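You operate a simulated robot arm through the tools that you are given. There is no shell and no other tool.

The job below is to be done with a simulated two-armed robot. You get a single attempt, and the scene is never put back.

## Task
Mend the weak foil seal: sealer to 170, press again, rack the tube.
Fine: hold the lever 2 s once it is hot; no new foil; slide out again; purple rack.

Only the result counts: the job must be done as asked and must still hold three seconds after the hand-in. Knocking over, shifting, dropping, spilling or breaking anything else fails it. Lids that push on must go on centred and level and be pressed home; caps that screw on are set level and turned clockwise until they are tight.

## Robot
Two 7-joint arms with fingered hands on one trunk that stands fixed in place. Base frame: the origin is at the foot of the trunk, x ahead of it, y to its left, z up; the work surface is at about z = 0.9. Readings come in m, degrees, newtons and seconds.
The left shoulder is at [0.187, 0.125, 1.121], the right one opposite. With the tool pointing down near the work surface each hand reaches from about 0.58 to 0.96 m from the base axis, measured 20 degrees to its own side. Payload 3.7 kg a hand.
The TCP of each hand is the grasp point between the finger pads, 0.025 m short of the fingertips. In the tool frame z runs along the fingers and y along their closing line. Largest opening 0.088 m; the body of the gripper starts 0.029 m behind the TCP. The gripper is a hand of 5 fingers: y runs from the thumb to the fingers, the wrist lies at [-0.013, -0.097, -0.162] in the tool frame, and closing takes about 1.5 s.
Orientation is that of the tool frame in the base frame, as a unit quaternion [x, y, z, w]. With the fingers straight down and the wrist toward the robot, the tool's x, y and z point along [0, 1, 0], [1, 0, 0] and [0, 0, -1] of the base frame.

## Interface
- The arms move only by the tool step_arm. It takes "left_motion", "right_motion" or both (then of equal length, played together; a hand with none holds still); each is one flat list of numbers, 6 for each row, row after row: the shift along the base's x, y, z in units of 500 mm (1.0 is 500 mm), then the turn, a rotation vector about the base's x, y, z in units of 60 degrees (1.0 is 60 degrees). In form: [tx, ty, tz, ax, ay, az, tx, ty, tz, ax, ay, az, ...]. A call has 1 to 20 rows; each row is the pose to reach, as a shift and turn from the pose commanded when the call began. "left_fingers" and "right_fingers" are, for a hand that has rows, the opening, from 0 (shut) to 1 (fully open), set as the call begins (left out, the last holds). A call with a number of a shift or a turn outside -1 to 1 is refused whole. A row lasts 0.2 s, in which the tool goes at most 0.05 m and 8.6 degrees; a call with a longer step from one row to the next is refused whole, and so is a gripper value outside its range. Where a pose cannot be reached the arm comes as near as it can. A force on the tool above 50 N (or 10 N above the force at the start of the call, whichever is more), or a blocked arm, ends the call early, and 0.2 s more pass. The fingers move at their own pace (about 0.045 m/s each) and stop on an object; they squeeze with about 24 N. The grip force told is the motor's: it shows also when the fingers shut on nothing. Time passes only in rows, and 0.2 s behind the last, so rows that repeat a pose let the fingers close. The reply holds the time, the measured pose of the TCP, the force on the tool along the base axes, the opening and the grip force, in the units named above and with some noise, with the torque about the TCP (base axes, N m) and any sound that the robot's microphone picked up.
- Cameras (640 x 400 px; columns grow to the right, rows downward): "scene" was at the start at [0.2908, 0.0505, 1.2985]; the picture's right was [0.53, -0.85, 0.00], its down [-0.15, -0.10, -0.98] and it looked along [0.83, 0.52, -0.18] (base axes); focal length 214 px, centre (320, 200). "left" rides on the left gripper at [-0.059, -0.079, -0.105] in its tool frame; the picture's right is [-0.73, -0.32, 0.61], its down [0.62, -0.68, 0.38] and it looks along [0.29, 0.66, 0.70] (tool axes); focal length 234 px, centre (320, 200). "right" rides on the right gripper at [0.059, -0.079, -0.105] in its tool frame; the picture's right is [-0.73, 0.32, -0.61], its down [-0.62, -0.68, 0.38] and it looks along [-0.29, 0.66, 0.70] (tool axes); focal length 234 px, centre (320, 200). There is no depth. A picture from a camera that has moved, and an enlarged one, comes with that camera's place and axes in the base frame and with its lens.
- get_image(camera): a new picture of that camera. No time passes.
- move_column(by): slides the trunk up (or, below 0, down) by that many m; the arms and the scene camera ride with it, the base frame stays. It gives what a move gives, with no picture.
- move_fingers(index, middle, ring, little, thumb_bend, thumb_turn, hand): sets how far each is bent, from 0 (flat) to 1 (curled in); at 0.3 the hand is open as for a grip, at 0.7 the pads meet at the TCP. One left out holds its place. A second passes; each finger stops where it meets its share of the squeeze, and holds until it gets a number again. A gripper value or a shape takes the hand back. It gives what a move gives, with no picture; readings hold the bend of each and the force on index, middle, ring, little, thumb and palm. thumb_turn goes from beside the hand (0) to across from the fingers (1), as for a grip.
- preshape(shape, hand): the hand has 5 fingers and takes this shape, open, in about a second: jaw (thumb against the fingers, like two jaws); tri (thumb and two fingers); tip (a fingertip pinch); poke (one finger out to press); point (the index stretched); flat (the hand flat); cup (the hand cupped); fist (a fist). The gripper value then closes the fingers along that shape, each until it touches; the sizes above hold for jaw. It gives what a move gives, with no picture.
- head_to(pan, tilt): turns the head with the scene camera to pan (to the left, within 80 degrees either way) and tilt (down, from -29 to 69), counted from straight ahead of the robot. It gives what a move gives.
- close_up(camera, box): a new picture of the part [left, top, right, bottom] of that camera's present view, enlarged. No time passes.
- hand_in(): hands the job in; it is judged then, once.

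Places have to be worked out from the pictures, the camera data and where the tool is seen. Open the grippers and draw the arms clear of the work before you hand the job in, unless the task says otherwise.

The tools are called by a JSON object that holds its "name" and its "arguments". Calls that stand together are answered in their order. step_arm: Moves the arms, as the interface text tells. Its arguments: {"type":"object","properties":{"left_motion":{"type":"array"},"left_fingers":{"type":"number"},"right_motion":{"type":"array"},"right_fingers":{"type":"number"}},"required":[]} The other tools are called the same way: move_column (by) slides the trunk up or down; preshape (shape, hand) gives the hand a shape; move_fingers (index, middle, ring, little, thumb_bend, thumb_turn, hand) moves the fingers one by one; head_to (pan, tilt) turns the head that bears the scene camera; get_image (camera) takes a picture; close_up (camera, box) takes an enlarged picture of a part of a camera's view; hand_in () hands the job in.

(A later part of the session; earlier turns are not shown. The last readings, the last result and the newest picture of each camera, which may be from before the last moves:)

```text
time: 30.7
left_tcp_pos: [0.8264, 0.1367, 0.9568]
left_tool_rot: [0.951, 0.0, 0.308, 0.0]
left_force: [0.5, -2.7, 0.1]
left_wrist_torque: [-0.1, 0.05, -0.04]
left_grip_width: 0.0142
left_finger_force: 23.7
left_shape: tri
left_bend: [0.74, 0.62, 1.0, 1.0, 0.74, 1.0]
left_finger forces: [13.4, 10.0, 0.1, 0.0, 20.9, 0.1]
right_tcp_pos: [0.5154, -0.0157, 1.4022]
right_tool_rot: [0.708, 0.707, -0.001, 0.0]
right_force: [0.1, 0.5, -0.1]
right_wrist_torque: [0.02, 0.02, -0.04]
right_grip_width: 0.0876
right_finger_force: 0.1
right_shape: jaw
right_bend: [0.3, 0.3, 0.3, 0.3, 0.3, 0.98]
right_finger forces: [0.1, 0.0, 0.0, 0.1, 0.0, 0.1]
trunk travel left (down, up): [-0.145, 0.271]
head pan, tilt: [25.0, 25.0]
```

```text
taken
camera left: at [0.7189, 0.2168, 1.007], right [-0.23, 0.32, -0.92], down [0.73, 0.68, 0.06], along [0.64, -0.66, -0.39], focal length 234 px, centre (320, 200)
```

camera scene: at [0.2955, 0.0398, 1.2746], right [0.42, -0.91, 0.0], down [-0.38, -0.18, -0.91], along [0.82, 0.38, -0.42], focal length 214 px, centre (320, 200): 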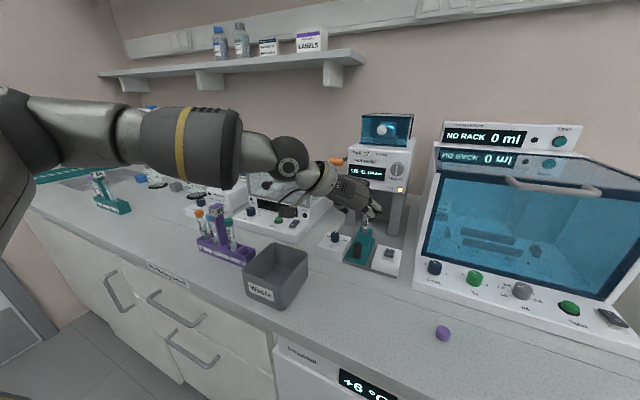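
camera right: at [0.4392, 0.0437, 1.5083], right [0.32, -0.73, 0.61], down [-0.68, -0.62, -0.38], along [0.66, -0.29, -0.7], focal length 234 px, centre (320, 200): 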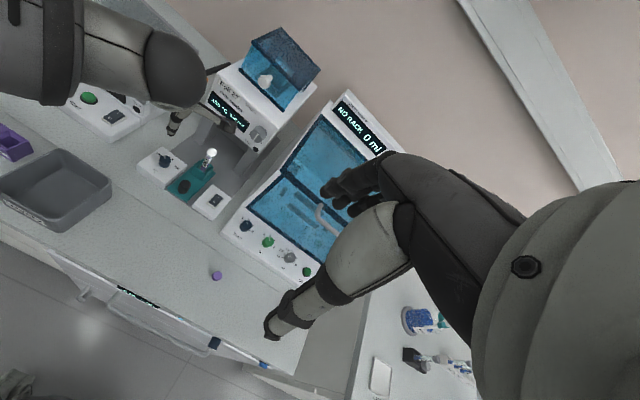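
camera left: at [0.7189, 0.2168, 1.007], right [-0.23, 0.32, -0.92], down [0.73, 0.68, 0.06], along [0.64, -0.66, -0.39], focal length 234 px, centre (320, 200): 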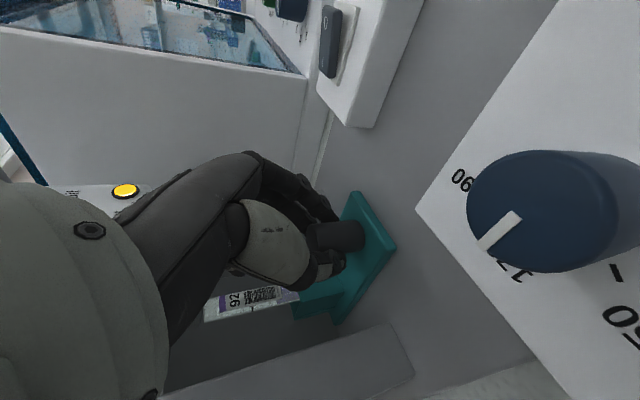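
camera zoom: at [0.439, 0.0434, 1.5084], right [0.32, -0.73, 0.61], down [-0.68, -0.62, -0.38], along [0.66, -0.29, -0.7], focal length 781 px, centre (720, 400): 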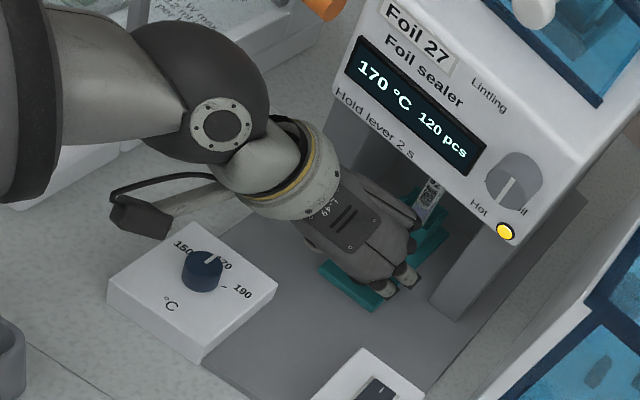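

Still free at 116 mm; the tube is at x ≈ 0.905, near the middle of the head. I continue with 2 mm rows and watch the x force for the stop.

{"name": "step_arm", "arguments": {"left_motion": [0.004, 0, 0, 0, 0, 0, 0.008, 0, 0, 0, 0, 0, 0.012, 0, 0, 0, 0, 0, 0.016, 0, 0, 0, 0, 0]}}

{"name": "close_up", "arguments": {"camera": "left", "box": [240, 140, 420, 340]}}

{"name": "close_up", "arguments": {"camera": "scene", "box": [330, 180, 400, 250]}}

```text
time: 31.7
left_tcp_pos: [0.8331, 0.1399, 0.9571]
left_tool_rot: [0.951, 0.001, 0.311, -0.001]
left_force: [-9.6, 5.6, 3.5]
left_wrist_torque: [0.14, 0.17, 0.05]
left_grip_width: 0.0144
left_finger_force: 23.8
left_shape: tri
left_bend: [0.74, 0.73, 1.0, 1.0, 0.77, 1.0]
left_finger forces: [10.8, 4.5, 0.0, 0.0, 20.2, 0.0]
right_tcp_pos: [0.5149, -0.0144, 1.4032]
right_tool_rot: [0.707, 0.707, 0.0, 0.0]
right_force: [-0.1, 1.0, -0.9]
right_wrist_torque: [-0.02, 0.01, 0.0]
right_grip_width: 0.0879
right_finger_force: 0.0
right_shape: jaw
right_bend: [0.3, 0.3, 0.3, 0.3, 0.3, 0.98]
right_finger forces: [0.1, 0.0, 0.0, 0.0, 0.0, 0.0]
trunk travel left (down, up): [-0.145, 0.271]
head pan, tilt: [25.0, 25.0]
```

```text
2.00 times, centred on (330, 240) of left
camera zoom: at [0.7256, 0.2189, 1.0077], right [-0.23, 0.32, -0.92], down [0.73, 0.68, 0.06], along [0.64, -0.66, -0.39], focal length 468 px, centre (300, 120)
```

zoom: 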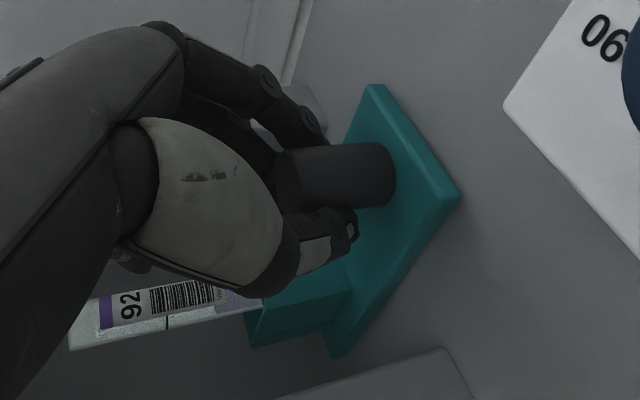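

```text
5.71 times, centred on (365, 215) of scene
camera zoom: at [0.2941, 0.0405, 1.275], right [0.42, -0.91, 0.0], down [-0.38, -0.18, -0.91], along [0.82, 0.38, -0.42], focal length 1226 px, centre (63, 114)
```

zoom: 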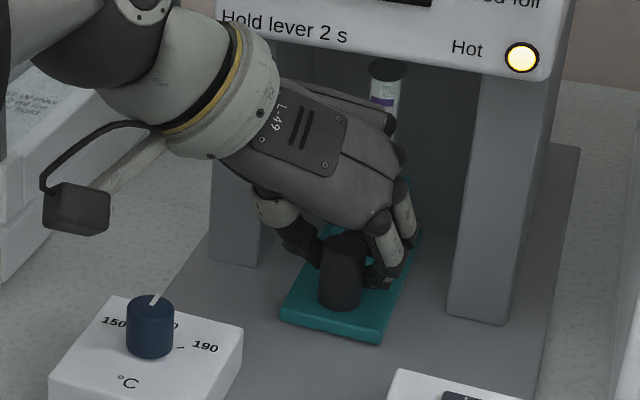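

A stop came at about 120 mm of travel (−9.6 N, and the knob shifted a little in the grip), so the slide is fully in. I open the fingers and check that nothing moves.

{"name": "step_arm", "arguments": {"left_motion": [0, 0, 0, 0, 0, 0, 0, 0, 0, 0, 0, 0, 0, 0, 0, 0, 0, 0, 0, 0, 0, 0, 0, 0, 0, 0, 0, 0, 0, 0], "left_fingers": 0.5}}

{"name": "close_up", "arguments": {"camera": "left", "box": [240, 140, 420, 340]}}

{"name": "close_up", "arguments": {"camera": "scene", "box": [330, 180, 400, 250]}}

```text
time: 32.9
left_tcp_pos: [0.8351, 0.1385, 0.9572]
left_tool_rot: [0.951, 0.001, 0.309, 0.001]
left_force: [-0.2, -0.5, 0.5]
left_wrist_torque: [-0.01, -0.04, 0.01]
left_grip_width: 0.0438
left_finger_force: 0.1
left_shape: tri
left_bend: [0.74, 0.45, 0.99, 0.99, 0.7, 1.0]
left_finger forces: [0.0, 0.0, 0.0, 0.1, 0.0, 0.0]
right_tcp_pos: [0.518, -0.0165, 1.4024]
right_tool_rot: [0.708, 0.707, 0.0, 0.001]
right_force: [0.3, -0.6, -0.6]
right_wrist_torque: [-0.02, 0.0, 0.0]
right_grip_width: 0.0877
right_finger_force: 0.0
right_shape: jaw
right_bend: [0.3, 0.3, 0.3, 0.3, 0.3, 0.98]
right_finger forces: [0.0, 0.0, 0.1, 0.0, 0.0, 0.1]
trunk travel left (down, up): [-0.145, 0.271]
head pan, tilt: [25.0, 25.0]
```

```text
2.00 times, centred on (330, 240) of left
camera zoom: at [0.7268, 0.2174, 1.0068], right [-0.23, 0.32, -0.92], down [0.73, 0.68, 0.06], along [0.64, -0.66, -0.39], focal length 468 px, centre (300, 120)
```

zoom: 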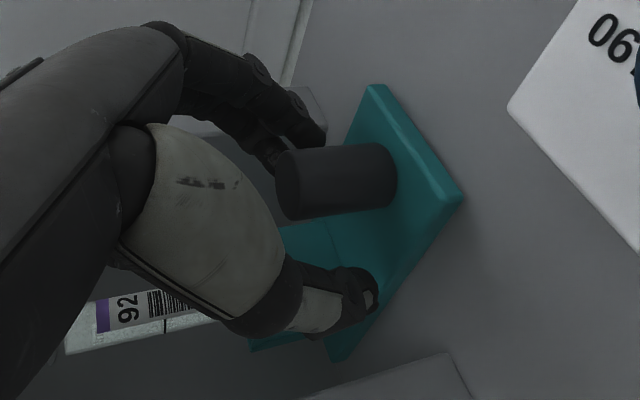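

```text
5.71 times, centred on (365, 215) of scene
camera zoom: at [0.2956, 0.0398, 1.2745], right [0.42, -0.91, 0.0], down [-0.38, -0.18, -0.91], along [0.82, 0.38, -0.42], focal length 1226 px, centre (63, 114)
```

zoom: 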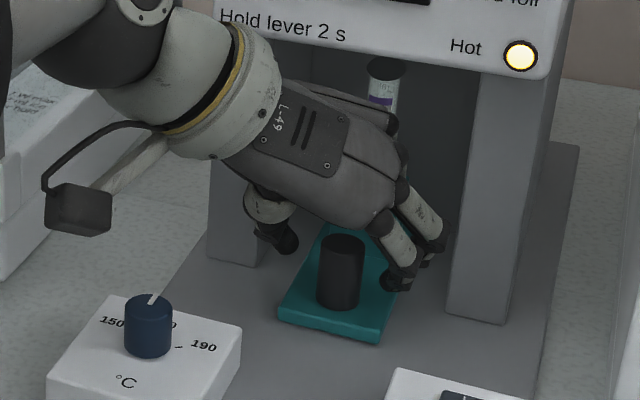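

The knob stands free between the open fingers. I retreat straight back, then up.

{"name": "step_arm", "arguments": {"left_motion": [-0.04, 0, 0, 0, 0, 0, -0.08, 0, 0, 0, 0, 0, -0.12, 0, 0, 0, 0, 0, -0.16, 0, 0.04, 0, 0, 0, -0.2, 0, 0.1, 0, 0, 0, -0.24, 0, 0.16, 0, 0, 0, -0.24, 0, 0.24, 0, 0, 0, -0.24, 0, 0.3, 0, 0, 0, -0.24, 0, 0.3, 0, 0, 0]}}

{"name": "close_up", "arguments": {"camera": "scene", "box": [290, 130, 430, 280]}}

{"name": "close_up", "arguments": {"camera": "right", "box": [120, 30, 280, 200]}}

{"name": "get_image", "arguments": {"camera": "left"}}

```text
time: 34.9
left_tcp_pos: [0.7134, 0.1384, 1.1084]
left_tool_rot: [0.951, 0.0, 0.308, 0.0]
left_force: [0.1, 0.4, -0.4]
left_wrist_torque: [-0.01, -0.03, -0.02]
left_grip_width: 0.0436
left_finger_force: 0.1
left_shape: tri
left_bend: [0.74, 0.45, 0.99, 0.99, 0.7, 1.0]
left_finger forces: [0.0, 0.1, 0.1, 0.0, 0.1, 0.1]
right_tcp_pos: [0.5176, -0.0165, 1.4021]
right_tool_rot: [0.708, 0.707, 0.0, 0.0]
right_force: [0.8, 0.2, 0.5]
right_wrist_torque: [-0.03, 0.02, 0.01]
right_grip_width: 0.0873
right_finger_force: 0.0
right_shape: jaw
right_bend: [0.3, 0.3, 0.3, 0.3, 0.3, 0.98]
right_finger forces: [0.0, 0.1, 0.1, 0.0, 0.1, 0.1]
trunk travel left (down, up): [-0.145, 0.271]
head pan, tilt: [25.0, 25.0]
```

```text
2.67 times, centred on (360, 205) of scene
camera zoom: at [0.2961, 0.0399, 1.2743], right [0.42, -0.91, 0.0], down [-0.38, -0.18, -0.91], along [0.82, 0.38, -0.42], focal length 572 px, centre (213, 187)
```

zoom: 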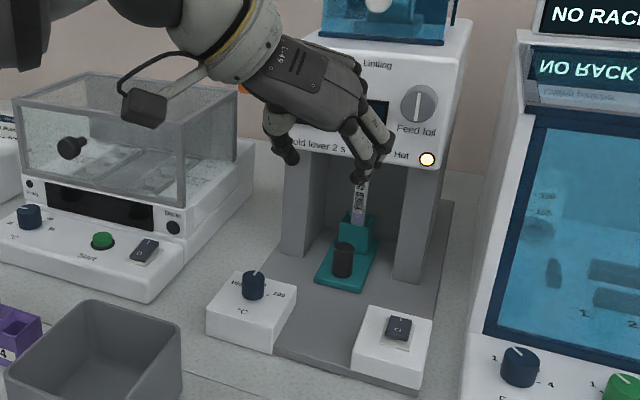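

```text
2.35 times, centred on (200, 115) of right
camera zoom: at [0.4401, 0.0438, 1.5078], right [0.32, -0.73, 0.61], down [-0.68, -0.62, -0.38], along [0.66, -0.29, -0.7], focal length 551 px, centre (602, 400)
```

zoom: 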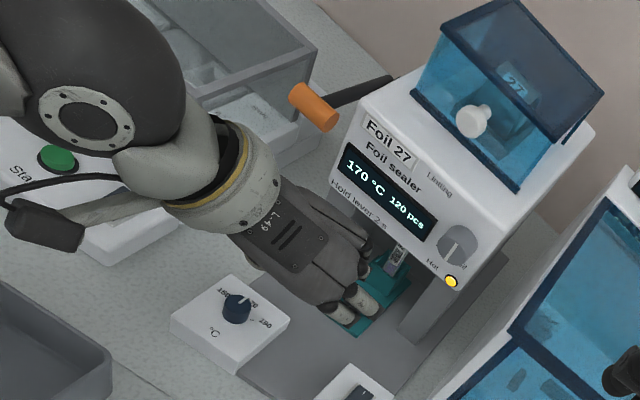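

```text
taken
camera left: at [0.607, 0.2176, 1.1577], right [-0.23, 0.32, -0.92], down [0.73, 0.68, 0.06], along [0.64, -0.66, -0.39], focal length 234 px, centre (320, 200)
```

left: 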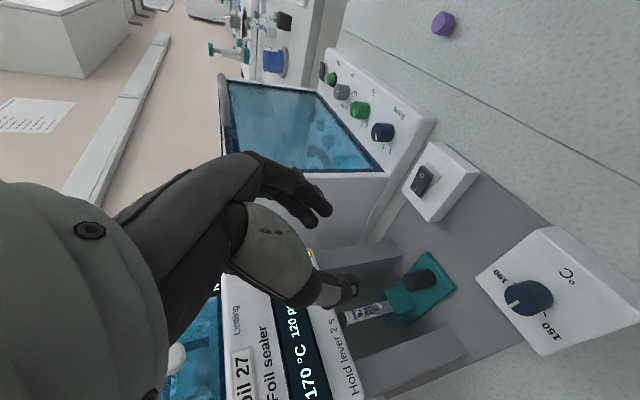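

The slide is in with the tube under the head and the display still at 170 °C, Hot lit. Now the lever: I take close-ups of the handle and its arm.

{"name": "close_up", "arguments": {"camera": "right", "box": [180, 40, 240, 90]}}

{"name": "close_up", "arguments": {"camera": "left", "box": [200, 230, 340, 400]}}

{"name": "close_up", "arguments": {"camera": "scene", "box": [310, 130, 370, 190]}}

```text
8.00 times, centred on (210, 65) of right
camera zoom: at [0.4401, 0.0438, 1.5078], right [0.32, -0.73, 0.61], down [-0.68, -0.62, -0.38], along [0.66, -0.29, -0.7], focal length 1873 px, centre (1200, 1280)
```

zoom: 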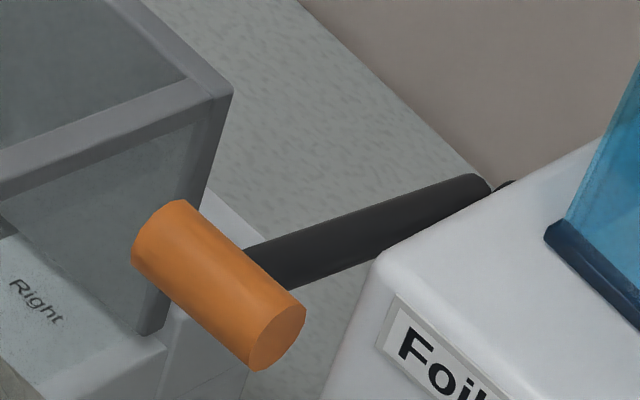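

```text
2.35 times, centred on (270, 315) of left
camera zoom: at [0.607, 0.2176, 1.1577], right [-0.23, 0.32, -0.92], down [0.73, 0.68, 0.06], along [0.64, -0.66, -0.39], focal length 551 px, centre (438, -71)
```

zoom: 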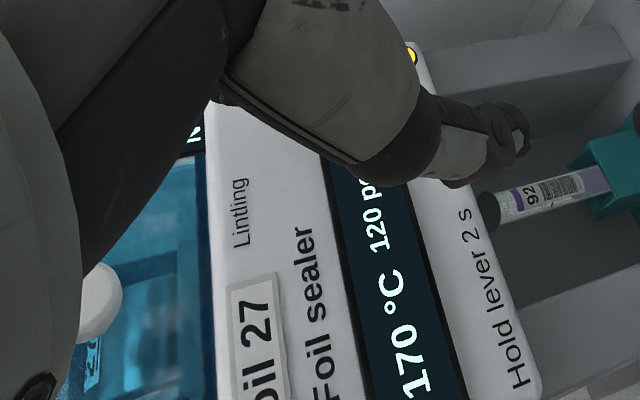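

```text
6.67 times, centred on (340, 160) of scene
camera zoom: at [0.2961, 0.0399, 1.2743], right [0.42, -0.91, 0.0], down [-0.38, -0.18, -0.91], along [0.82, 0.38, -0.42], focal length 1430 px, centre (187, 467)
```

zoom: 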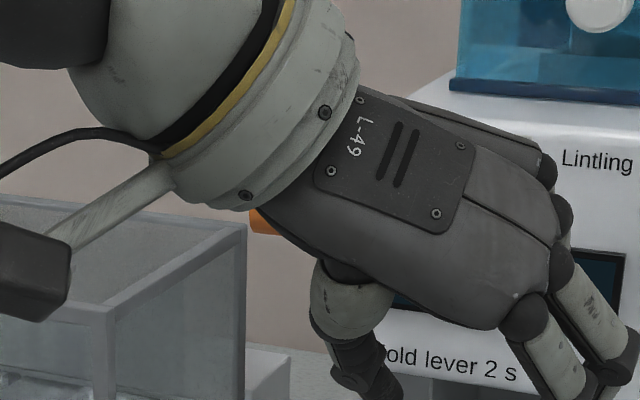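

The handle spans y 0.225–0.266 at (0.847, z 1.118), about 20 mm thick, with the arm joining behind it near y = 0.24. Pressing from above is best, so I try the "poke" and "fist" shapes here in free air to see which gives a slim, firm contact.

{"name": "preshape", "arguments": {"hand": "left", "shape": "poke"}}

{"name": "close_up", "arguments": {"camera": "scene", "box": [310, 120, 400, 220]}}

{"name": "close_up", "arguments": {"camera": "left", "box": [180, 130, 400, 340]}}

{"name": "preshape", "arguments": {"hand": "left", "shape": "fist"}}

{"name": "close_up", "arguments": {"camera": "scene", "box": [310, 120, 400, 220]}}

{"name": "close_up", "arguments": {"camera": "left", "box": [180, 130, 400, 340]}}

```text
time: 35.8
left_tcp_pos: [0.7146, 0.1383, 1.1069]
left_tool_rot: [0.951, -0.001, 0.309, 0.0]
left_force: [1.0, 0.4, 0.4]
left_wrist_torque: [0.03, -0.02, 0.0]
left_grip_width: 0.0
left_finger_force: 0.1
left_shape: poke
left_bend: [0.7, 0.7, 0.99, 0.99, 1.0, 1.0]
left_finger forces: [0.1, 0.0, 0.0, 0.1, 0.1, 0.0]
right_tcp_pos: [0.5164, -0.0153, 1.4015]
right_tool_rot: [0.707, 0.707, 0.0, 0.0]
right_force: [-0.3, 0.0, 0.1]
right_wrist_torque: [-0.03, 0.06, -0.04]
right_grip_width: 0.0876
right_finger_force: 0.0
right_shape: jaw
right_bend: [0.3, 0.3, 0.3, 0.3, 0.3, 0.98]
right_finger forces: [0.0, 0.1, 0.0, 0.1, 0.0, 0.0]
trunk travel left (down, up): [-0.145, 0.271]
head pan, tilt: [25.0, 25.0]
```

```text
4.00 times, centred on (355, 170) of scene
camera zoom: at [0.2956, 0.0398, 1.2745], right [0.42, -0.91, 0.0], down [-0.38, -0.18, -0.91], along [0.82, 0.38, -0.42], focal length 858 px, centre (180, 320)
```

zoom: 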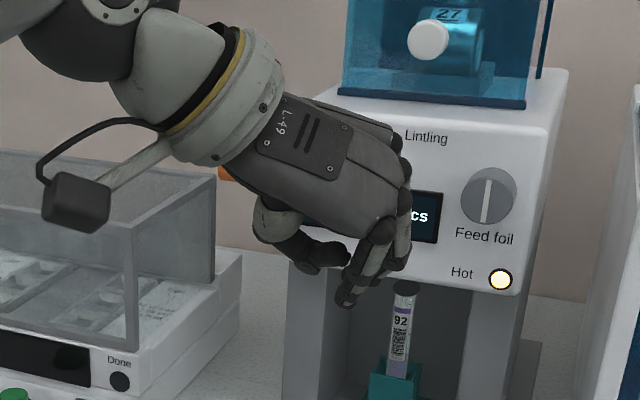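

```text
1.90 times, centred on (290, 235) of left
camera zoom: at [0.6066, 0.2174, 1.1578], right [-0.23, 0.32, -0.92], down [0.73, 0.68, 0.06], along [0.64, -0.66, -0.39], focal length 446 px, centre (377, 133)
```

zoom: 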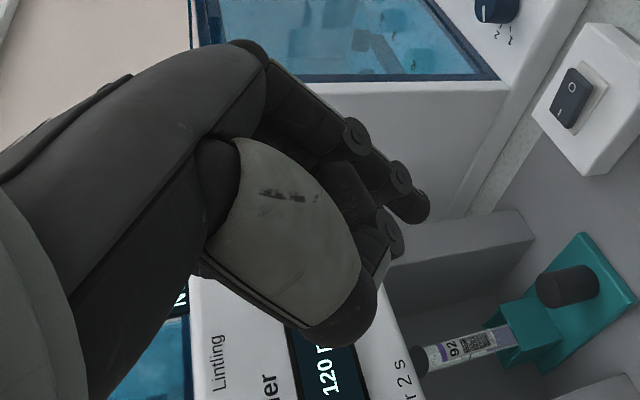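

```text
time: 36.7
left_tcp_pos: [0.7148, 0.1385, 1.1079]
left_tool_rot: [0.951, 0.0, 0.309, 0.0]
left_force: [-0.9, 0.2, 0.0]
left_wrist_torque: [-0.01, 0.02, 0.04]
left_grip_width: 0.0
left_finger_force: 0.0
left_shape: fist
left_bend: [1.0, 1.0, 1.0, 1.0, 0.86, 0.85]
left_finger forces: [0.0, 0.0, 0.0, 0.0, 0.1, 0.1]
right_tcp_pos: [0.5169, -0.0154, 1.4024]
right_tool_rot: [0.707, 0.707, 0.0, 0.0]
right_force: [-0.4, -0.1, 0.5]
right_wrist_torque: [0.03, 0.05, 0.01]
right_grip_width: 0.0876
right_finger_force: 0.1
right_shape: jaw
right_bend: [0.3, 0.3, 0.3, 0.3, 0.3, 0.98]
right_finger forces: [0.1, 0.1, 0.0, 0.0, 0.0, 0.0]
trunk travel left (down, up): [-0.145, 0.271]
head pan, tilt: [25.0, 25.0]
```

```text
4.00 times, centred on (355, 170) of scene
camera zoom: at [0.2956, 0.0398, 1.2746], right [0.42, -0.91, 0.0], down [-0.38, -0.18, -0.91], along [0.82, 0.38, -0.42], focal length 858 px, centre (180, 320)
```

zoom: 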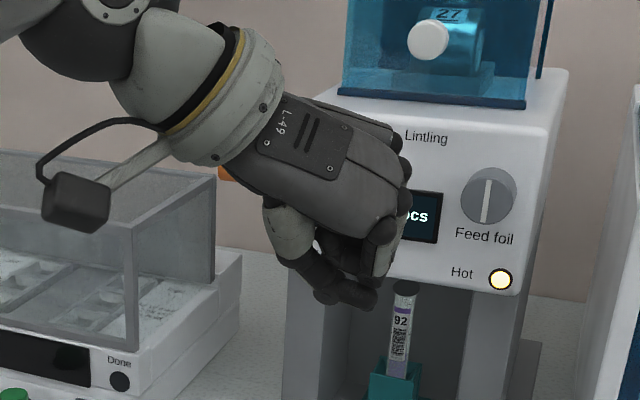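

```text
1.90 times, centred on (290, 235) of left
camera zoom: at [0.6066, 0.2174, 1.1579], right [-0.23, 0.32, -0.92], down [0.73, 0.68, 0.06], along [0.64, -0.66, -0.39], focal length 446 px, centre (377, 133)
```

zoom: 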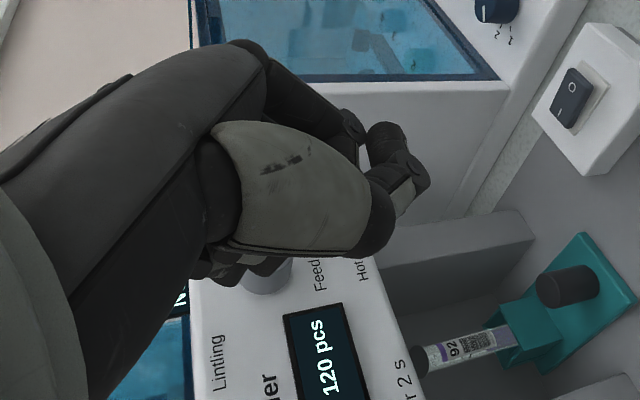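

Neither is ideal: a stretched index ("point") should be the slimmest and stiffest against an upward load. I turn the hand to face forward (yaw 0, lean 20°) in the clear space at about (0.70, 0.20, 1.20), in two halves.

{"name": "step_arm", "arguments": {"left_motion": [-0.002, 0.0089, 0.0132, -0.0504, 0.015, 0.0949, -0.004, 0.0177, 0.0264, -0.1009, 0.0299, 0.1897, -0.006, 0.0266, 0.0396, -0.1513, 0.0449, 0.2846, -0.008, 0.0354, 0.0529, -0.2017, 0.0598, 0.3794, -0.01, 0.0443, 0.0661, -0.2522, 0.0748, 0.4743, -0.012, 0.0531, 0.0793, -0.3026, 0.0897, 0.5691, -0.014, 0.062, 0.0925, -0.353, 0.1047, 0.664]}}

{"name": "step_arm", "arguments": {"left_motion": [-0.002, 0.0089, 0.0132, -0.0504, 0.015, 0.0949, -0.004, 0.0177, 0.0264, -0.1009, 0.0299, 0.1897, -0.006, 0.0266, 0.0396, -0.1513, 0.0449, 0.2846, -0.008, 0.0354, 0.0529, -0.2017, 0.0598, 0.3794, -0.01, 0.0443, 0.0661, -0.2522, 0.0748, 0.4743, -0.012, 0.0531, 0.0793, -0.3026, 0.0897, 0.5691, -0.014, 0.062, 0.0925, -0.353, 0.1047, 0.664, -0.014, 0.062, 0.0925, -0.353, 0.1047, 0.664]}}

{"name": "preshape", "arguments": {"hand": "left", "shape": "point"}}

{"name": "get_image", "arguments": {"camera": "scene"}}

{"name": "get_image", "arguments": {"camera": "left"}}

{"name": "close_up", "arguments": {"camera": "right", "box": [60, 0, 300, 180]}}

```text
time: 38.3
left_tcp_pos: [0.7077, 0.1685, 1.1539]
left_tool_rot: [0.893, 0.378, 0.234, 0.066]
left_force: [-0.4, 0.5, 0.1]
left_wrist_torque: [0.02, 0.0, 0.01]
left_grip_width: 0.0
left_finger_force: 0.0
left_shape: fist
left_bend: [1.0, 1.0, 1.0, 1.0, 0.86, 0.85]
left_finger forces: [0.0, 0.0, 0.0, 0.0, 0.0, 0.0]
right_tcp_pos: [0.5165, -0.0156, 1.4023]
right_tool_rot: [0.707, 0.707, 0.0, 0.0]
right_force: [-0.4, -0.6, 0.8]
right_wrist_torque: [-0.01, -0.02, -0.01]
right_grip_width: 0.0873
right_finger_force: 0.0
right_shape: jaw
right_bend: [0.3, 0.3, 0.3, 0.3, 0.3, 0.98]
right_finger forces: [0.0, 0.0, 0.0, 0.0, 0.0, 0.0]
trunk travel left (down, up): [-0.145, 0.271]
head pan, tilt: [25.0, 25.0]
```

```text
time: 40.1
left_tcp_pos: [0.7005, 0.2007, 1.1992]
left_tool_rot: [0.695, 0.697, 0.123, 0.123]
left_force: [0.7, -0.3, 0.1]
left_wrist_torque: [-0.01, 0.0, 0.01]
left_grip_width: 0.0
left_finger_force: 0.0
left_shape: fist
left_bend: [1.0, 1.0, 1.0, 1.0, 0.86, 0.85]
left_finger forces: [0.1, 0.0, 0.0, 0.1, 0.0, 0.1]
right_tcp_pos: [0.517, -0.0165, 1.4027]
right_tool_rot: [0.707, 0.707, 0.0, 0.0]
right_force: [-0.3, -0.1, -0.3]
right_wrist_torque: [0.0, 0.02, -0.06]
right_grip_width: 0.0877
right_finger_force: 0.1
right_shape: jaw
right_bend: [0.3, 0.3, 0.3, 0.3, 0.3, 0.98]
right_finger forces: [0.0, 0.1, 0.0, 0.0, 0.0, 0.1]
trunk travel left (down, up): [-0.145, 0.271]
head pan, tilt: [25.0, 25.0]
```

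```text
time: 41.0
left_tcp_pos: [0.6999, 0.2003, 1.1999]
left_tool_rot: [0.696, 0.696, 0.122, 0.122]
left_force: [0.1, -0.7, -0.5]
left_wrist_torque: [0.01, 0.02, -0.01]
left_grip_width: 0.0806
left_finger_force: 0.1
left_shape: point
left_bend: [0.2, 1.0, 1.0, 1.0, 0.98, 0.88]
left_finger forces: [0.0, 0.0, 0.0, 0.1, 0.0, 0.0]
right_tcp_pos: [0.516, -0.0159, 1.402]
right_tool_rot: [0.707, 0.707, 0.0, 0.0]
right_force: [0.4, -0.8, 0.3]
right_wrist_torque: [0.0, 0.01, 0.01]
right_grip_width: 0.0875
right_finger_force: 0.0
right_shape: jaw
right_bend: [0.3, 0.3, 0.3, 0.3, 0.3, 0.98]
right_finger forces: [0.0, 0.1, 0.0, 0.1, 0.0, 0.0]
trunk travel left (down, up): [-0.145, 0.271]
head pan, tilt: [25.0, 25.0]
```

```text
taken
camera scene: at [0.2956, 0.0398, 1.2746], right [0.42, -0.91, 0.0], down [-0.38, -0.18, -0.91], along [0.82, 0.38, -0.42], focal length 214 px, centre (320, 200)
```

scene: 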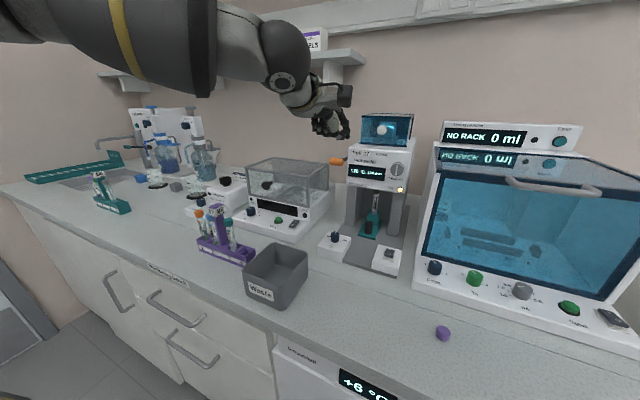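

```text
taken
camera left: at [0.5919, 0.1411, 1.2704], right [-0.1, -0.73, -0.68], down [-0.51, 0.62, -0.59], along [0.86, 0.29, -0.43], focal length 234 px, centre (320, 200)
```

left: 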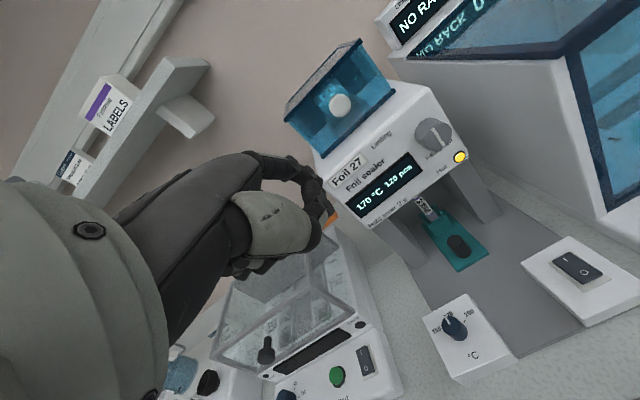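

```text
2.22 times, centred on (180, 90) of right
camera zoom: at [0.4393, 0.0437, 1.5082], right [0.32, -0.73, 0.61], down [-0.68, -0.62, -0.38], along [0.66, -0.29, -0.7], focal length 520 px, centre (631, 444)
```

zoom: 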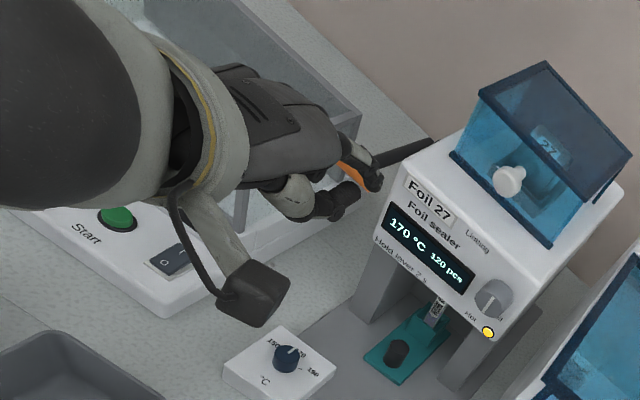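

The index is at bend 0.2 in "point". I stretch it fully to 0 and look closely at its line and tip.

{"name": "move_fingers", "arguments": {"hand": "left", "index": 0.0}}

{"name": "close_up", "arguments": {"camera": "scene", "box": [270, 60, 400, 180]}}

{"name": "close_up", "arguments": {"camera": "left", "box": [180, 120, 400, 300]}}

{"name": "close_up", "arguments": {"camera": "right", "box": [120, 20, 260, 140]}}

```text
time: 42.0
left_tcp_pos: [0.7015, 0.1998, 1.1994]
left_tool_rot: [0.697, 0.696, 0.123, 0.123]
left_force: [0.2, -0.2, 0.1]
left_wrist_torque: [0.02, 0.01, -0.01]
left_grip_width: 0.0406
left_finger_force: 0.1
left_shape: fingers
left_bend: [0.0, 1.0, 1.0, 1.0, 0.98, 0.88]
left_finger forces: [0.1, 0.0, 0.1, 0.0, 0.1, 0.0]
right_tcp_pos: [0.5158, -0.0151, 1.4016]
right_tool_rot: [0.707, 0.707, -0.001, 0.0]
right_force: [-0.4, -0.1, -0.6]
right_wrist_torque: [-0.01, -0.03, 0.03]
right_grip_width: 0.0877
right_finger_force: 0.1
right_shape: jaw
right_bend: [0.3, 0.3, 0.3, 0.3, 0.3, 0.98]
right_finger forces: [0.1, 0.0, 0.1, 0.0, 0.0, 0.1]
trunk travel left (down, up): [-0.145, 0.271]
head pan, tilt: [25.0, 25.0]
```

```text
3.33 times, centred on (335, 120) of scene
camera zoom: at [0.2956, 0.0398, 1.2746], right [0.42, -0.91, 0.0], down [-0.38, -0.18, -0.91], along [0.82, 0.38, -0.42], focal length 715 px, centre (270, 467)
```

zoom: 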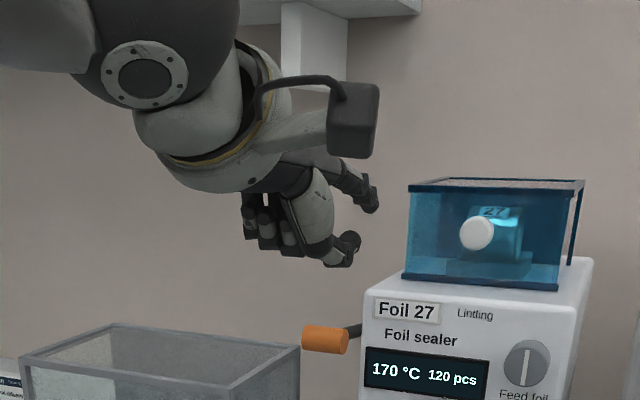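

```text
2.22 times, centred on (290, 210) of left
camera zoom: at [0.5919, 0.1412, 1.2705], right [-0.1, -0.73, -0.68], down [-0.51, 0.62, -0.59], along [0.86, 0.29, -0.43], focal length 520 px, centre (387, 178)
```

zoom: 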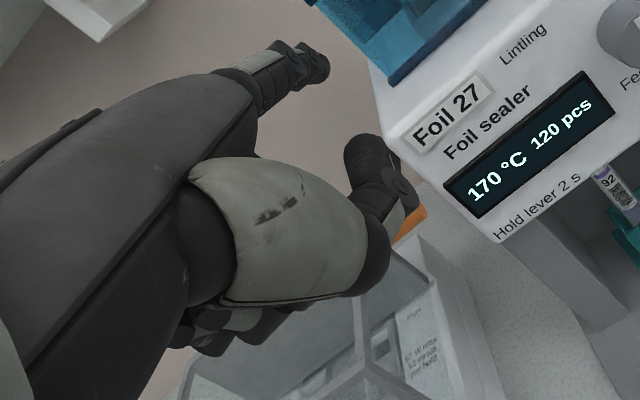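

```text
3.33 times, centred on (190, 80) of right
camera zoom: at [0.4393, 0.0437, 1.5082], right [0.32, -0.73, 0.61], down [-0.68, -0.62, -0.38], along [0.66, -0.29, -0.7], focal length 781 px, centre (753, 600)
```

zoom: 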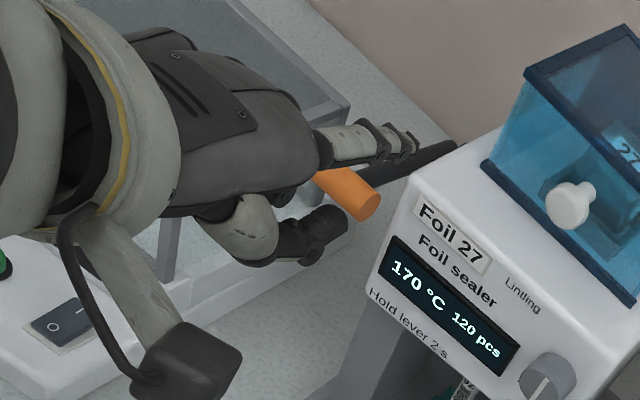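

The thumb sticks out below the stretched index, so instead I will press with a closed "tri" beak (index, middle and thumb tips together), which braces itself. I shape it, close it, and go to a standoff just above and in front of the handle with 30° lean.

{"name": "preshape", "arguments": {"hand": "left", "shape": "tri"}}

{"name": "step_arm", "arguments": {"left_motion": [0, 0, 0, 0, 0, 0, 0, 0, 0, 0, 0, 0, 0, 0, 0, 0, 0, 0, 0, 0, 0, 0, 0, 0, 0, 0, 0, 0, 0, 0, 0, 0, 0, 0, 0, 0, 0, 0, 0, 0, 0, 0, 0, 0, 0, 0, 0, 0], "left_fingers": 0}}

{"name": "step_arm", "arguments": {"left_motion": [0.03, 0.03, 0.0, 0, -0.04, 0, 0.07, 0.07, 0.0, 0, -0.08, 0, 0.12, 0.112, -0.01, 0, -0.12, 0, 0.17, 0.112, -0.02, 0, -0.1667, 0, 0.2, 0.112, -0.03, 0, -0.1667, 0, 0.228, 0.112, -0.035, 0, -0.1667, 0, 0.228, 0.112, -0.035, 0, -0.1667, 0]}}

{"name": "get_image", "arguments": {"camera": "left"}}

{"name": "close_up", "arguments": {"camera": "scene", "box": [290, 80, 410, 200]}}

{"name": "close_up", "arguments": {"camera": "right", "box": [120, 0, 280, 140]}}

```text
time: 42.9
left_tcp_pos: [0.6999, 0.1991, 1.1997]
left_tool_rot: [0.696, 0.697, 0.123, 0.122]
left_force: [-0.1, -0.8, 0.6]
left_wrist_torque: [-0.01, 0.0, 0.04]
left_grip_width: 0.0878
left_finger_force: 0.1
left_shape: tri
left_bend: [0.3, 0.3, 0.99, 0.99, 0.3, 0.97]
left_finger forces: [0.0, 0.1, 0.0, 0.0, 0.1, 0.0]
right_tcp_pos: [0.5174, -0.0156, 1.4027]
right_tool_rot: [0.707, 0.707, 0.0, 0.0]
right_force: [-0.8, 0.5, 0.8]
right_wrist_torque: [0.0, 0.0, 0.03]
right_grip_width: 0.0872
right_finger_force: 0.0
right_shape: jaw
right_bend: [0.3, 0.3, 0.3, 0.3, 0.3, 0.98]
right_finger forces: [0.1, 0.0, 0.0, 0.0, 0.0, 0.0]
trunk travel left (down, up): [-0.145, 0.271]
head pan, tilt: [25.0, 25.0]
```

```text
time: 44.7
left_tcp_pos: [0.7007, 0.1992, 1.1991]
left_tool_rot: [0.696, 0.696, 0.122, 0.123]
left_force: [0.7, -0.3, 0.2]
left_wrist_torque: [0.01, 0.02, 0.01]
left_grip_width: 0.0
left_finger_force: 24.7
left_shape: tri
left_bend: [0.7, 0.7, 1.0, 1.0, 0.34, 1.0]
left_finger forces: [0.1, 0.1, 0.0, 0.0, 0.0, 0.0]
right_tcp_pos: [0.5164, -0.0154, 1.4029]
right_tool_rot: [0.707, 0.707, -0.001, 0.0]
right_force: [-1.5, -0.2, 0.0]
right_wrist_torque: [-0.04, -0.02, -0.03]
right_grip_width: 0.0875
right_finger_force: 0.0
right_shape: jaw
right_bend: [0.3, 0.3, 0.3, 0.3, 0.3, 0.98]
right_finger forces: [0.0, 0.0, 0.0, 0.0, 0.1, 0.0]
trunk travel left (down, up): [-0.145, 0.271]
head pan, tilt: [25.0, 25.0]
```

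```text
time: 46.3
left_tcp_pos: [0.8139, 0.2565, 1.1838]
left_tool_rot: [0.683, 0.683, 0.182, 0.183]
left_force: [-0.4, 0.1, -1.3]
left_wrist_torque: [0.01, 0.0, -0.02]
left_grip_width: 0.0
left_finger_force: 23.1
left_shape: tri
left_bend: [0.7, 0.7, 1.0, 1.0, 0.34, 1.0]
left_finger forces: [0.1, 0.0, 0.1, 0.1, 0.1, 0.0]
right_tcp_pos: [0.517, -0.0162, 1.4039]
right_tool_rot: [0.707, 0.707, 0.0, 0.0]
right_force: [0.0, 0.7, 0.4]
right_wrist_torque: [-0.03, -0.01, -0.03]
right_grip_width: 0.0878
right_finger_force: 0.0
right_shape: jaw
right_bend: [0.3, 0.3, 0.3, 0.3, 0.3, 0.98]
right_finger forces: [0.0, 0.1, 0.1, 0.0, 0.0, 0.0]
trunk travel left (down, up): [-0.145, 0.271]
head pan, tilt: [25.0, 25.0]
```

```text
taken
camera left: at [0.6947, 0.1978, 1.2342], right [0.02, -0.73, -0.69], down [-0.4, 0.62, -0.67], along [0.92, 0.29, -0.27], focal length 234 px, centre (320, 200)
```

left: 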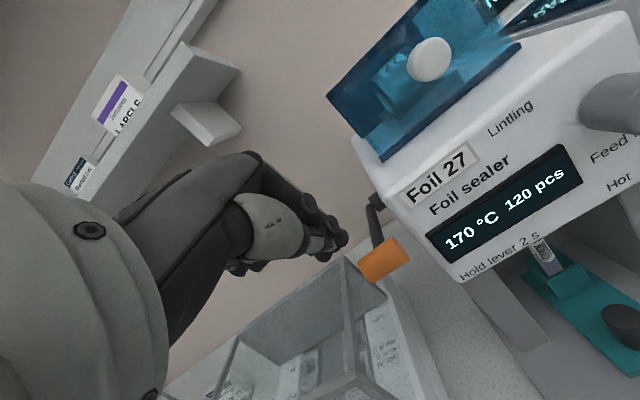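

```text
3.33 times, centred on (350, 140) of scene
camera zoom: at [0.2952, 0.0399, 1.2747], right [0.42, -0.91, 0.0], down [-0.38, -0.18, -0.91], along [0.82, 0.38, -0.42], focal length 715 px, centre (220, 400)
```

zoom: 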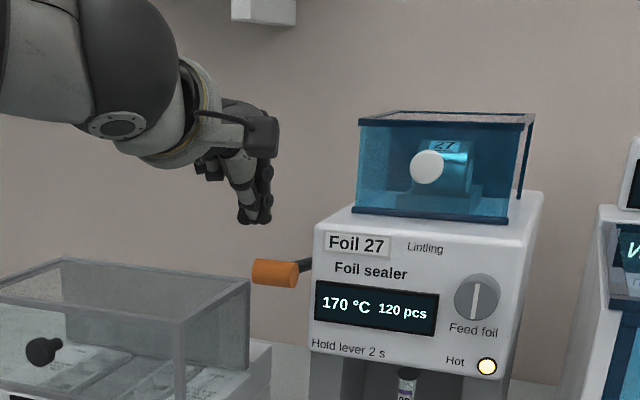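

```text
2.86 times, centred on (200, 70) of right
camera zoom: at [0.4388, 0.0438, 1.5085], right [0.32, -0.73, 0.61], down [-0.68, -0.62, -0.38], along [0.66, -0.29, -0.7], focal length 669 px, centre (663, 571)
```

zoom: 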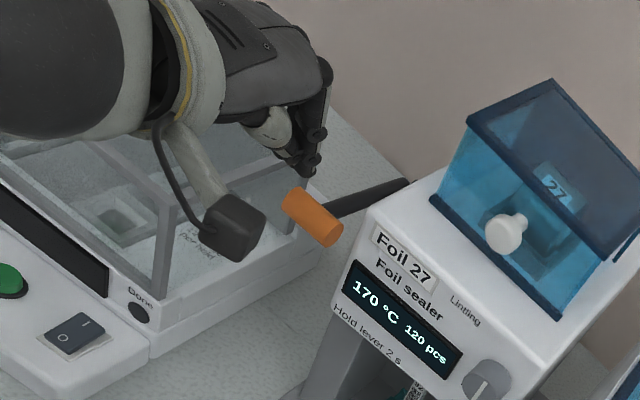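

The beak tip is about 3 cm above and in front of the handle top and both side clearances look fine. I lower it onto the handle gently to feel the lever's resistance.

{"name": "step_arm", "arguments": {"left_motion": [0.014, -0.002, -0.034, 0, 0, 0, 0.0266, -0.002, -0.058, 0, 0, 0, 0.0266, -0.002, -0.07, 0, 0, 0, 0.0266, -0.002, -0.082, 0, 0, 0]}}

{"name": "close_up", "arguments": {"camera": "scene", "box": [290, 80, 410, 200]}}

{"name": "close_up", "arguments": {"camera": "left", "box": [260, 160, 460, 320]}}

{"name": "close_up", "arguments": {"camera": "right", "box": [160, 20, 260, 110]}}

```text
time: 47.3
left_tcp_pos: [0.8275, 0.2538, 1.142]
left_tool_rot: [0.683, 0.683, 0.183, 0.184]
left_force: [-3.5, -0.1, 1.8]
left_wrist_torque: [0.03, 0.09, 0.03]
left_grip_width: 0.0002
left_finger_force: 23.8
left_shape: tri
left_bend: [0.7, 0.7, 1.0, 1.0, 0.34, 1.0]
left_finger forces: [0.0, 0.1, 0.1, 0.1, 0.1, 0.0]
right_tcp_pos: [0.5149, -0.0159, 1.4026]
right_tool_rot: [0.707, 0.707, 0.0, 0.001]
right_force: [0.2, 0.0, -0.7]
right_wrist_torque: [-0.01, -0.02, 0.0]
right_grip_width: 0.0874
right_finger_force: 0.1
right_shape: jaw
right_bend: [0.3, 0.3, 0.3, 0.3, 0.3, 0.98]
right_finger forces: [0.1, 0.0, 0.1, 0.0, 0.0, 0.0]
trunk travel left (down, up): [-0.145, 0.271]
head pan, tilt: [25.0, 25.0]
```

```text
3.33 times, centred on (350, 140) of scene
camera zoom: at [0.2948, 0.0399, 1.2748], right [0.42, -0.91, 0.0], down [-0.38, -0.18, -0.91], along [0.82, 0.38, -0.42], focal length 715 px, centre (220, 400)
```

zoom: 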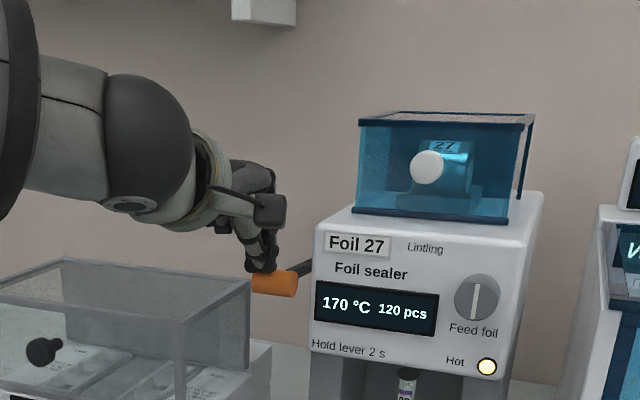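

```text
2.50 times, centred on (360, 240) of left
camera zoom: at [0.7078, 0.1967, 1.1926], right [0.02, -0.73, -0.69], down [-0.4, 0.62, -0.67], along [0.92, 0.29, -0.27], focal length 585 px, centre (220, 100)
```

zoom: 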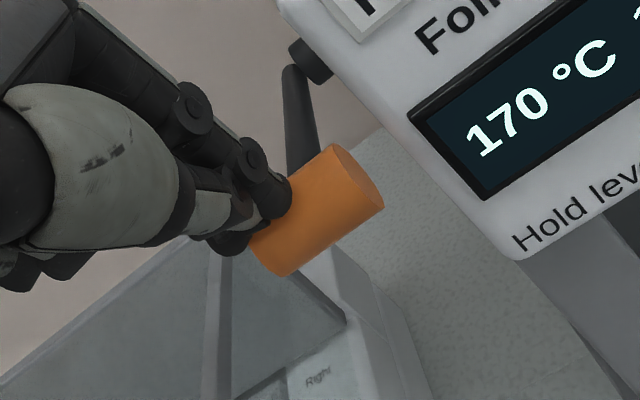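

```text
4.44 times, centred on (210, 65) of right
camera zoom: at [0.4383, 0.0438, 1.5086], right [0.32, -0.73, 0.61], down [-0.68, -0.62, -0.38], along [0.66, -0.29, -0.7], focal length 1041 px, centre (809, 800)
```

zoom: 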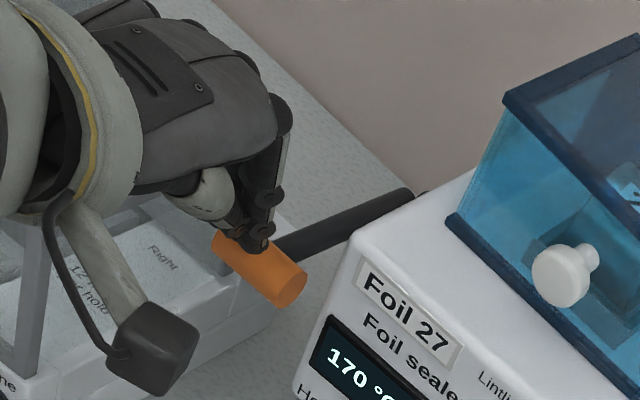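

The tip touches the handle's front-top (force mostly −x) and the lever already gives a little, so it is light. I lift, shift 12 mm toward the pivot so that the tip sits on top of the handle near the arm, and touch again.

{"name": "step_arm", "arguments": {"left_motion": [0, 0, 0.04, 0, 0, 0, 0.024, -0.004, 0.04, 0, 0, 0, 0.024, -0.004, 0.024, 0, 0, 0, 0.024, -0.004, 0.012, 0, 0, 0]}}

{"name": "close_up", "arguments": {"camera": "left", "box": [260, 160, 460, 320]}}

{"name": "close_up", "arguments": {"camera": "right", "box": [160, 20, 260, 110]}}

{"name": "close_up", "arguments": {"camera": "scene", "box": [310, 120, 370, 180]}}

```text
time: 48.3
left_tcp_pos: [0.8384, 0.2527, 1.1475]
left_tool_rot: [0.683, 0.683, 0.183, 0.183]
left_force: [1.1, 1.2, 1.5]
left_wrist_torque: [0.03, -0.03, 0.02]
left_grip_width: 0.0002
left_finger_force: 24.3
left_shape: tri
left_bend: [0.7, 0.7, 1.0, 1.0, 0.34, 1.0]
left_finger forces: [0.1, 0.1, 0.1, 0.0, 0.0, 0.1]
right_tcp_pos: [0.517, -0.0166, 1.4026]
right_tool_rot: [0.707, 0.707, 0.001, 0.0]
right_force: [-0.1, 0.6, 0.1]
right_wrist_torque: [0.02, 0.0, -0.03]
right_grip_width: 0.0874
right_finger_force: 0.2
right_shape: jaw
right_bend: [0.3, 0.3, 0.3, 0.3, 0.3, 0.98]
right_finger forces: [0.1, 0.0, 0.1, 0.1, 0.0, 0.0]
trunk travel left (down, up): [-0.145, 0.271]
head pan, tilt: [25.0, 25.0]
```

```text
2.50 times, centred on (360, 240) of left
camera zoom: at [0.7199, 0.1938, 1.198], right [0.02, -0.73, -0.69], down [-0.4, 0.62, -0.67], along [0.92, 0.29, -0.27], focal length 585 px, centre (220, 100)
```

zoom: 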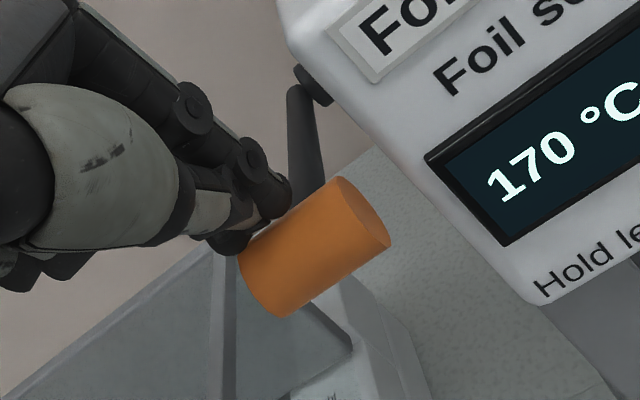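

```text
4.44 times, centred on (210, 65) of right
camera zoom: at [0.4392, 0.0438, 1.5083], right [0.32, -0.73, 0.61], down [-0.68, -0.62, -0.38], along [0.66, -0.29, -0.7], focal length 1041 px, centre (809, 800)
```

zoom: 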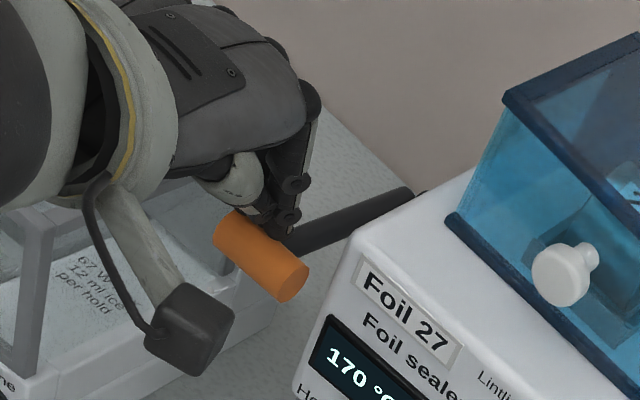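

```text
6.67 times, centred on (340, 150) of scene
camera zoom: at [0.2955, 0.0399, 1.2746], right [0.42, -0.91, 0.0], down [-0.38, -0.18, -0.91], along [0.82, 0.38, -0.42], focal length 1430 px, centre (187, 533)
```

zoom: 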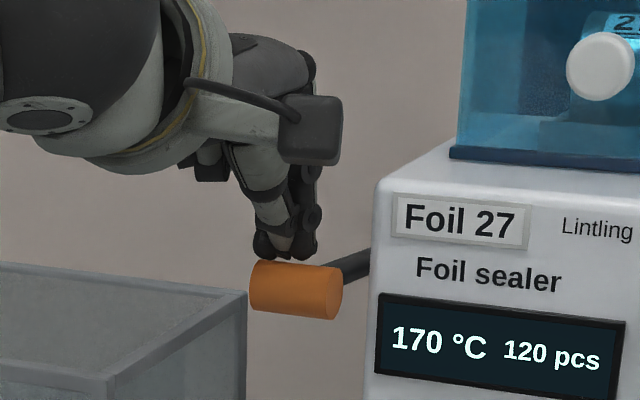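

The tip now rests on top of the handle beside the arm. I press down along the lever's arc to about 25° and read the force.

{"name": "step_arm", "arguments": {"left_motion": [-0.001, 0, -0.014, 0, 0, 0, -0.0018, 0, -0.029, 0, 0, 0, 0.0005, 0, -0.047, 0, 0, 0, 0.0032, 0, -0.0664, 0, 0, 0, 0.0085, 0, -0.085, 0, 0, 0]}}

{"name": "close_up", "arguments": {"camera": "scene", "box": [310, 120, 410, 200]}}

{"name": "close_up", "arguments": {"camera": "left", "box": [260, 160, 460, 320]}}

{"name": "close_up", "arguments": {"camera": "right", "box": [160, 20, 280, 140]}}

```text
time: 49.5
left_tcp_pos: [0.8442, 0.2524, 1.1061]
left_tool_rot: [0.684, 0.683, 0.183, 0.182]
left_force: [-0.1, -0.8, 3.5]
left_wrist_torque: [0.04, -0.05, 0.02]
left_grip_width: 0.0002
left_finger_force: 24.2
left_shape: tri
left_bend: [0.7, 0.7, 1.0, 1.0, 0.34, 1.0]
left_finger forces: [0.1, 0.0, 0.0, 0.0, 0.1, 0.0]
right_tcp_pos: [0.5166, -0.0157, 1.4035]
right_tool_rot: [0.707, 0.707, 0.0, 0.0]
right_force: [-0.3, -0.1, 0.9]
right_wrist_torque: [0.0, 0.02, -0.02]
right_grip_width: 0.0875
right_finger_force: 0.1
right_shape: jaw
right_bend: [0.3, 0.3, 0.3, 0.3, 0.3, 0.98]
right_finger forces: [0.1, 0.1, 0.0, 0.0, 0.0, 0.0]
trunk travel left (down, up): [-0.145, 0.271]
head pan, tilt: [25.0, 25.0]
```

```text
5.00 times, centred on (360, 160) of scene
camera zoom: at [0.2955, 0.0398, 1.2746], right [0.42, -0.91, 0.0], down [-0.38, -0.18, -0.91], along [0.82, 0.38, -0.42], focal length 1072 px, centre (120, 400)
```

zoom: 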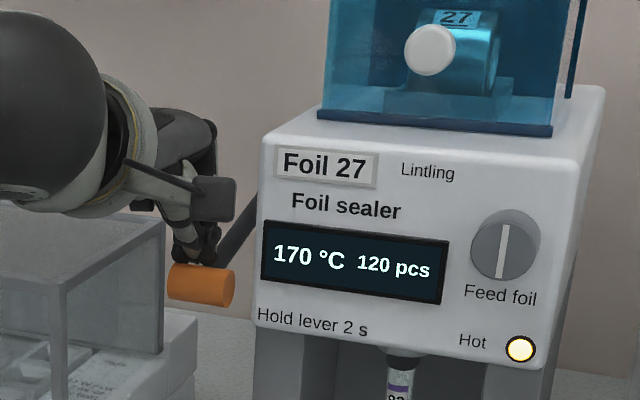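

```text
2.50 times, centred on (360, 240) of left
camera zoom: at [0.724, 0.1935, 1.1564], right [0.02, -0.73, -0.69], down [-0.4, 0.62, -0.67], along [0.92, 0.29, -0.27], focal length 585 px, centre (220, 100)
```

zoom: 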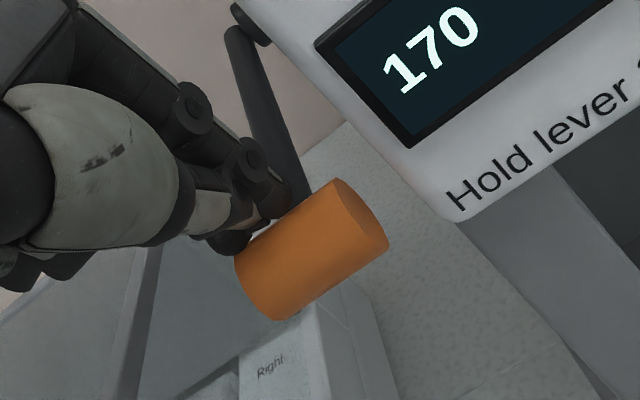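

```text
3.33 times, centred on (220, 80) of right
camera zoom: at [0.4393, 0.0437, 1.5082], right [0.32, -0.73, 0.61], down [-0.68, -0.62, -0.38], along [0.66, -0.29, -0.7], focal length 781 px, centre (653, 600)
```

zoom: 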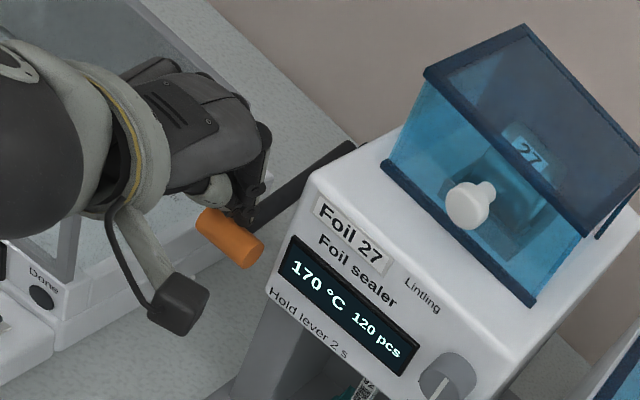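

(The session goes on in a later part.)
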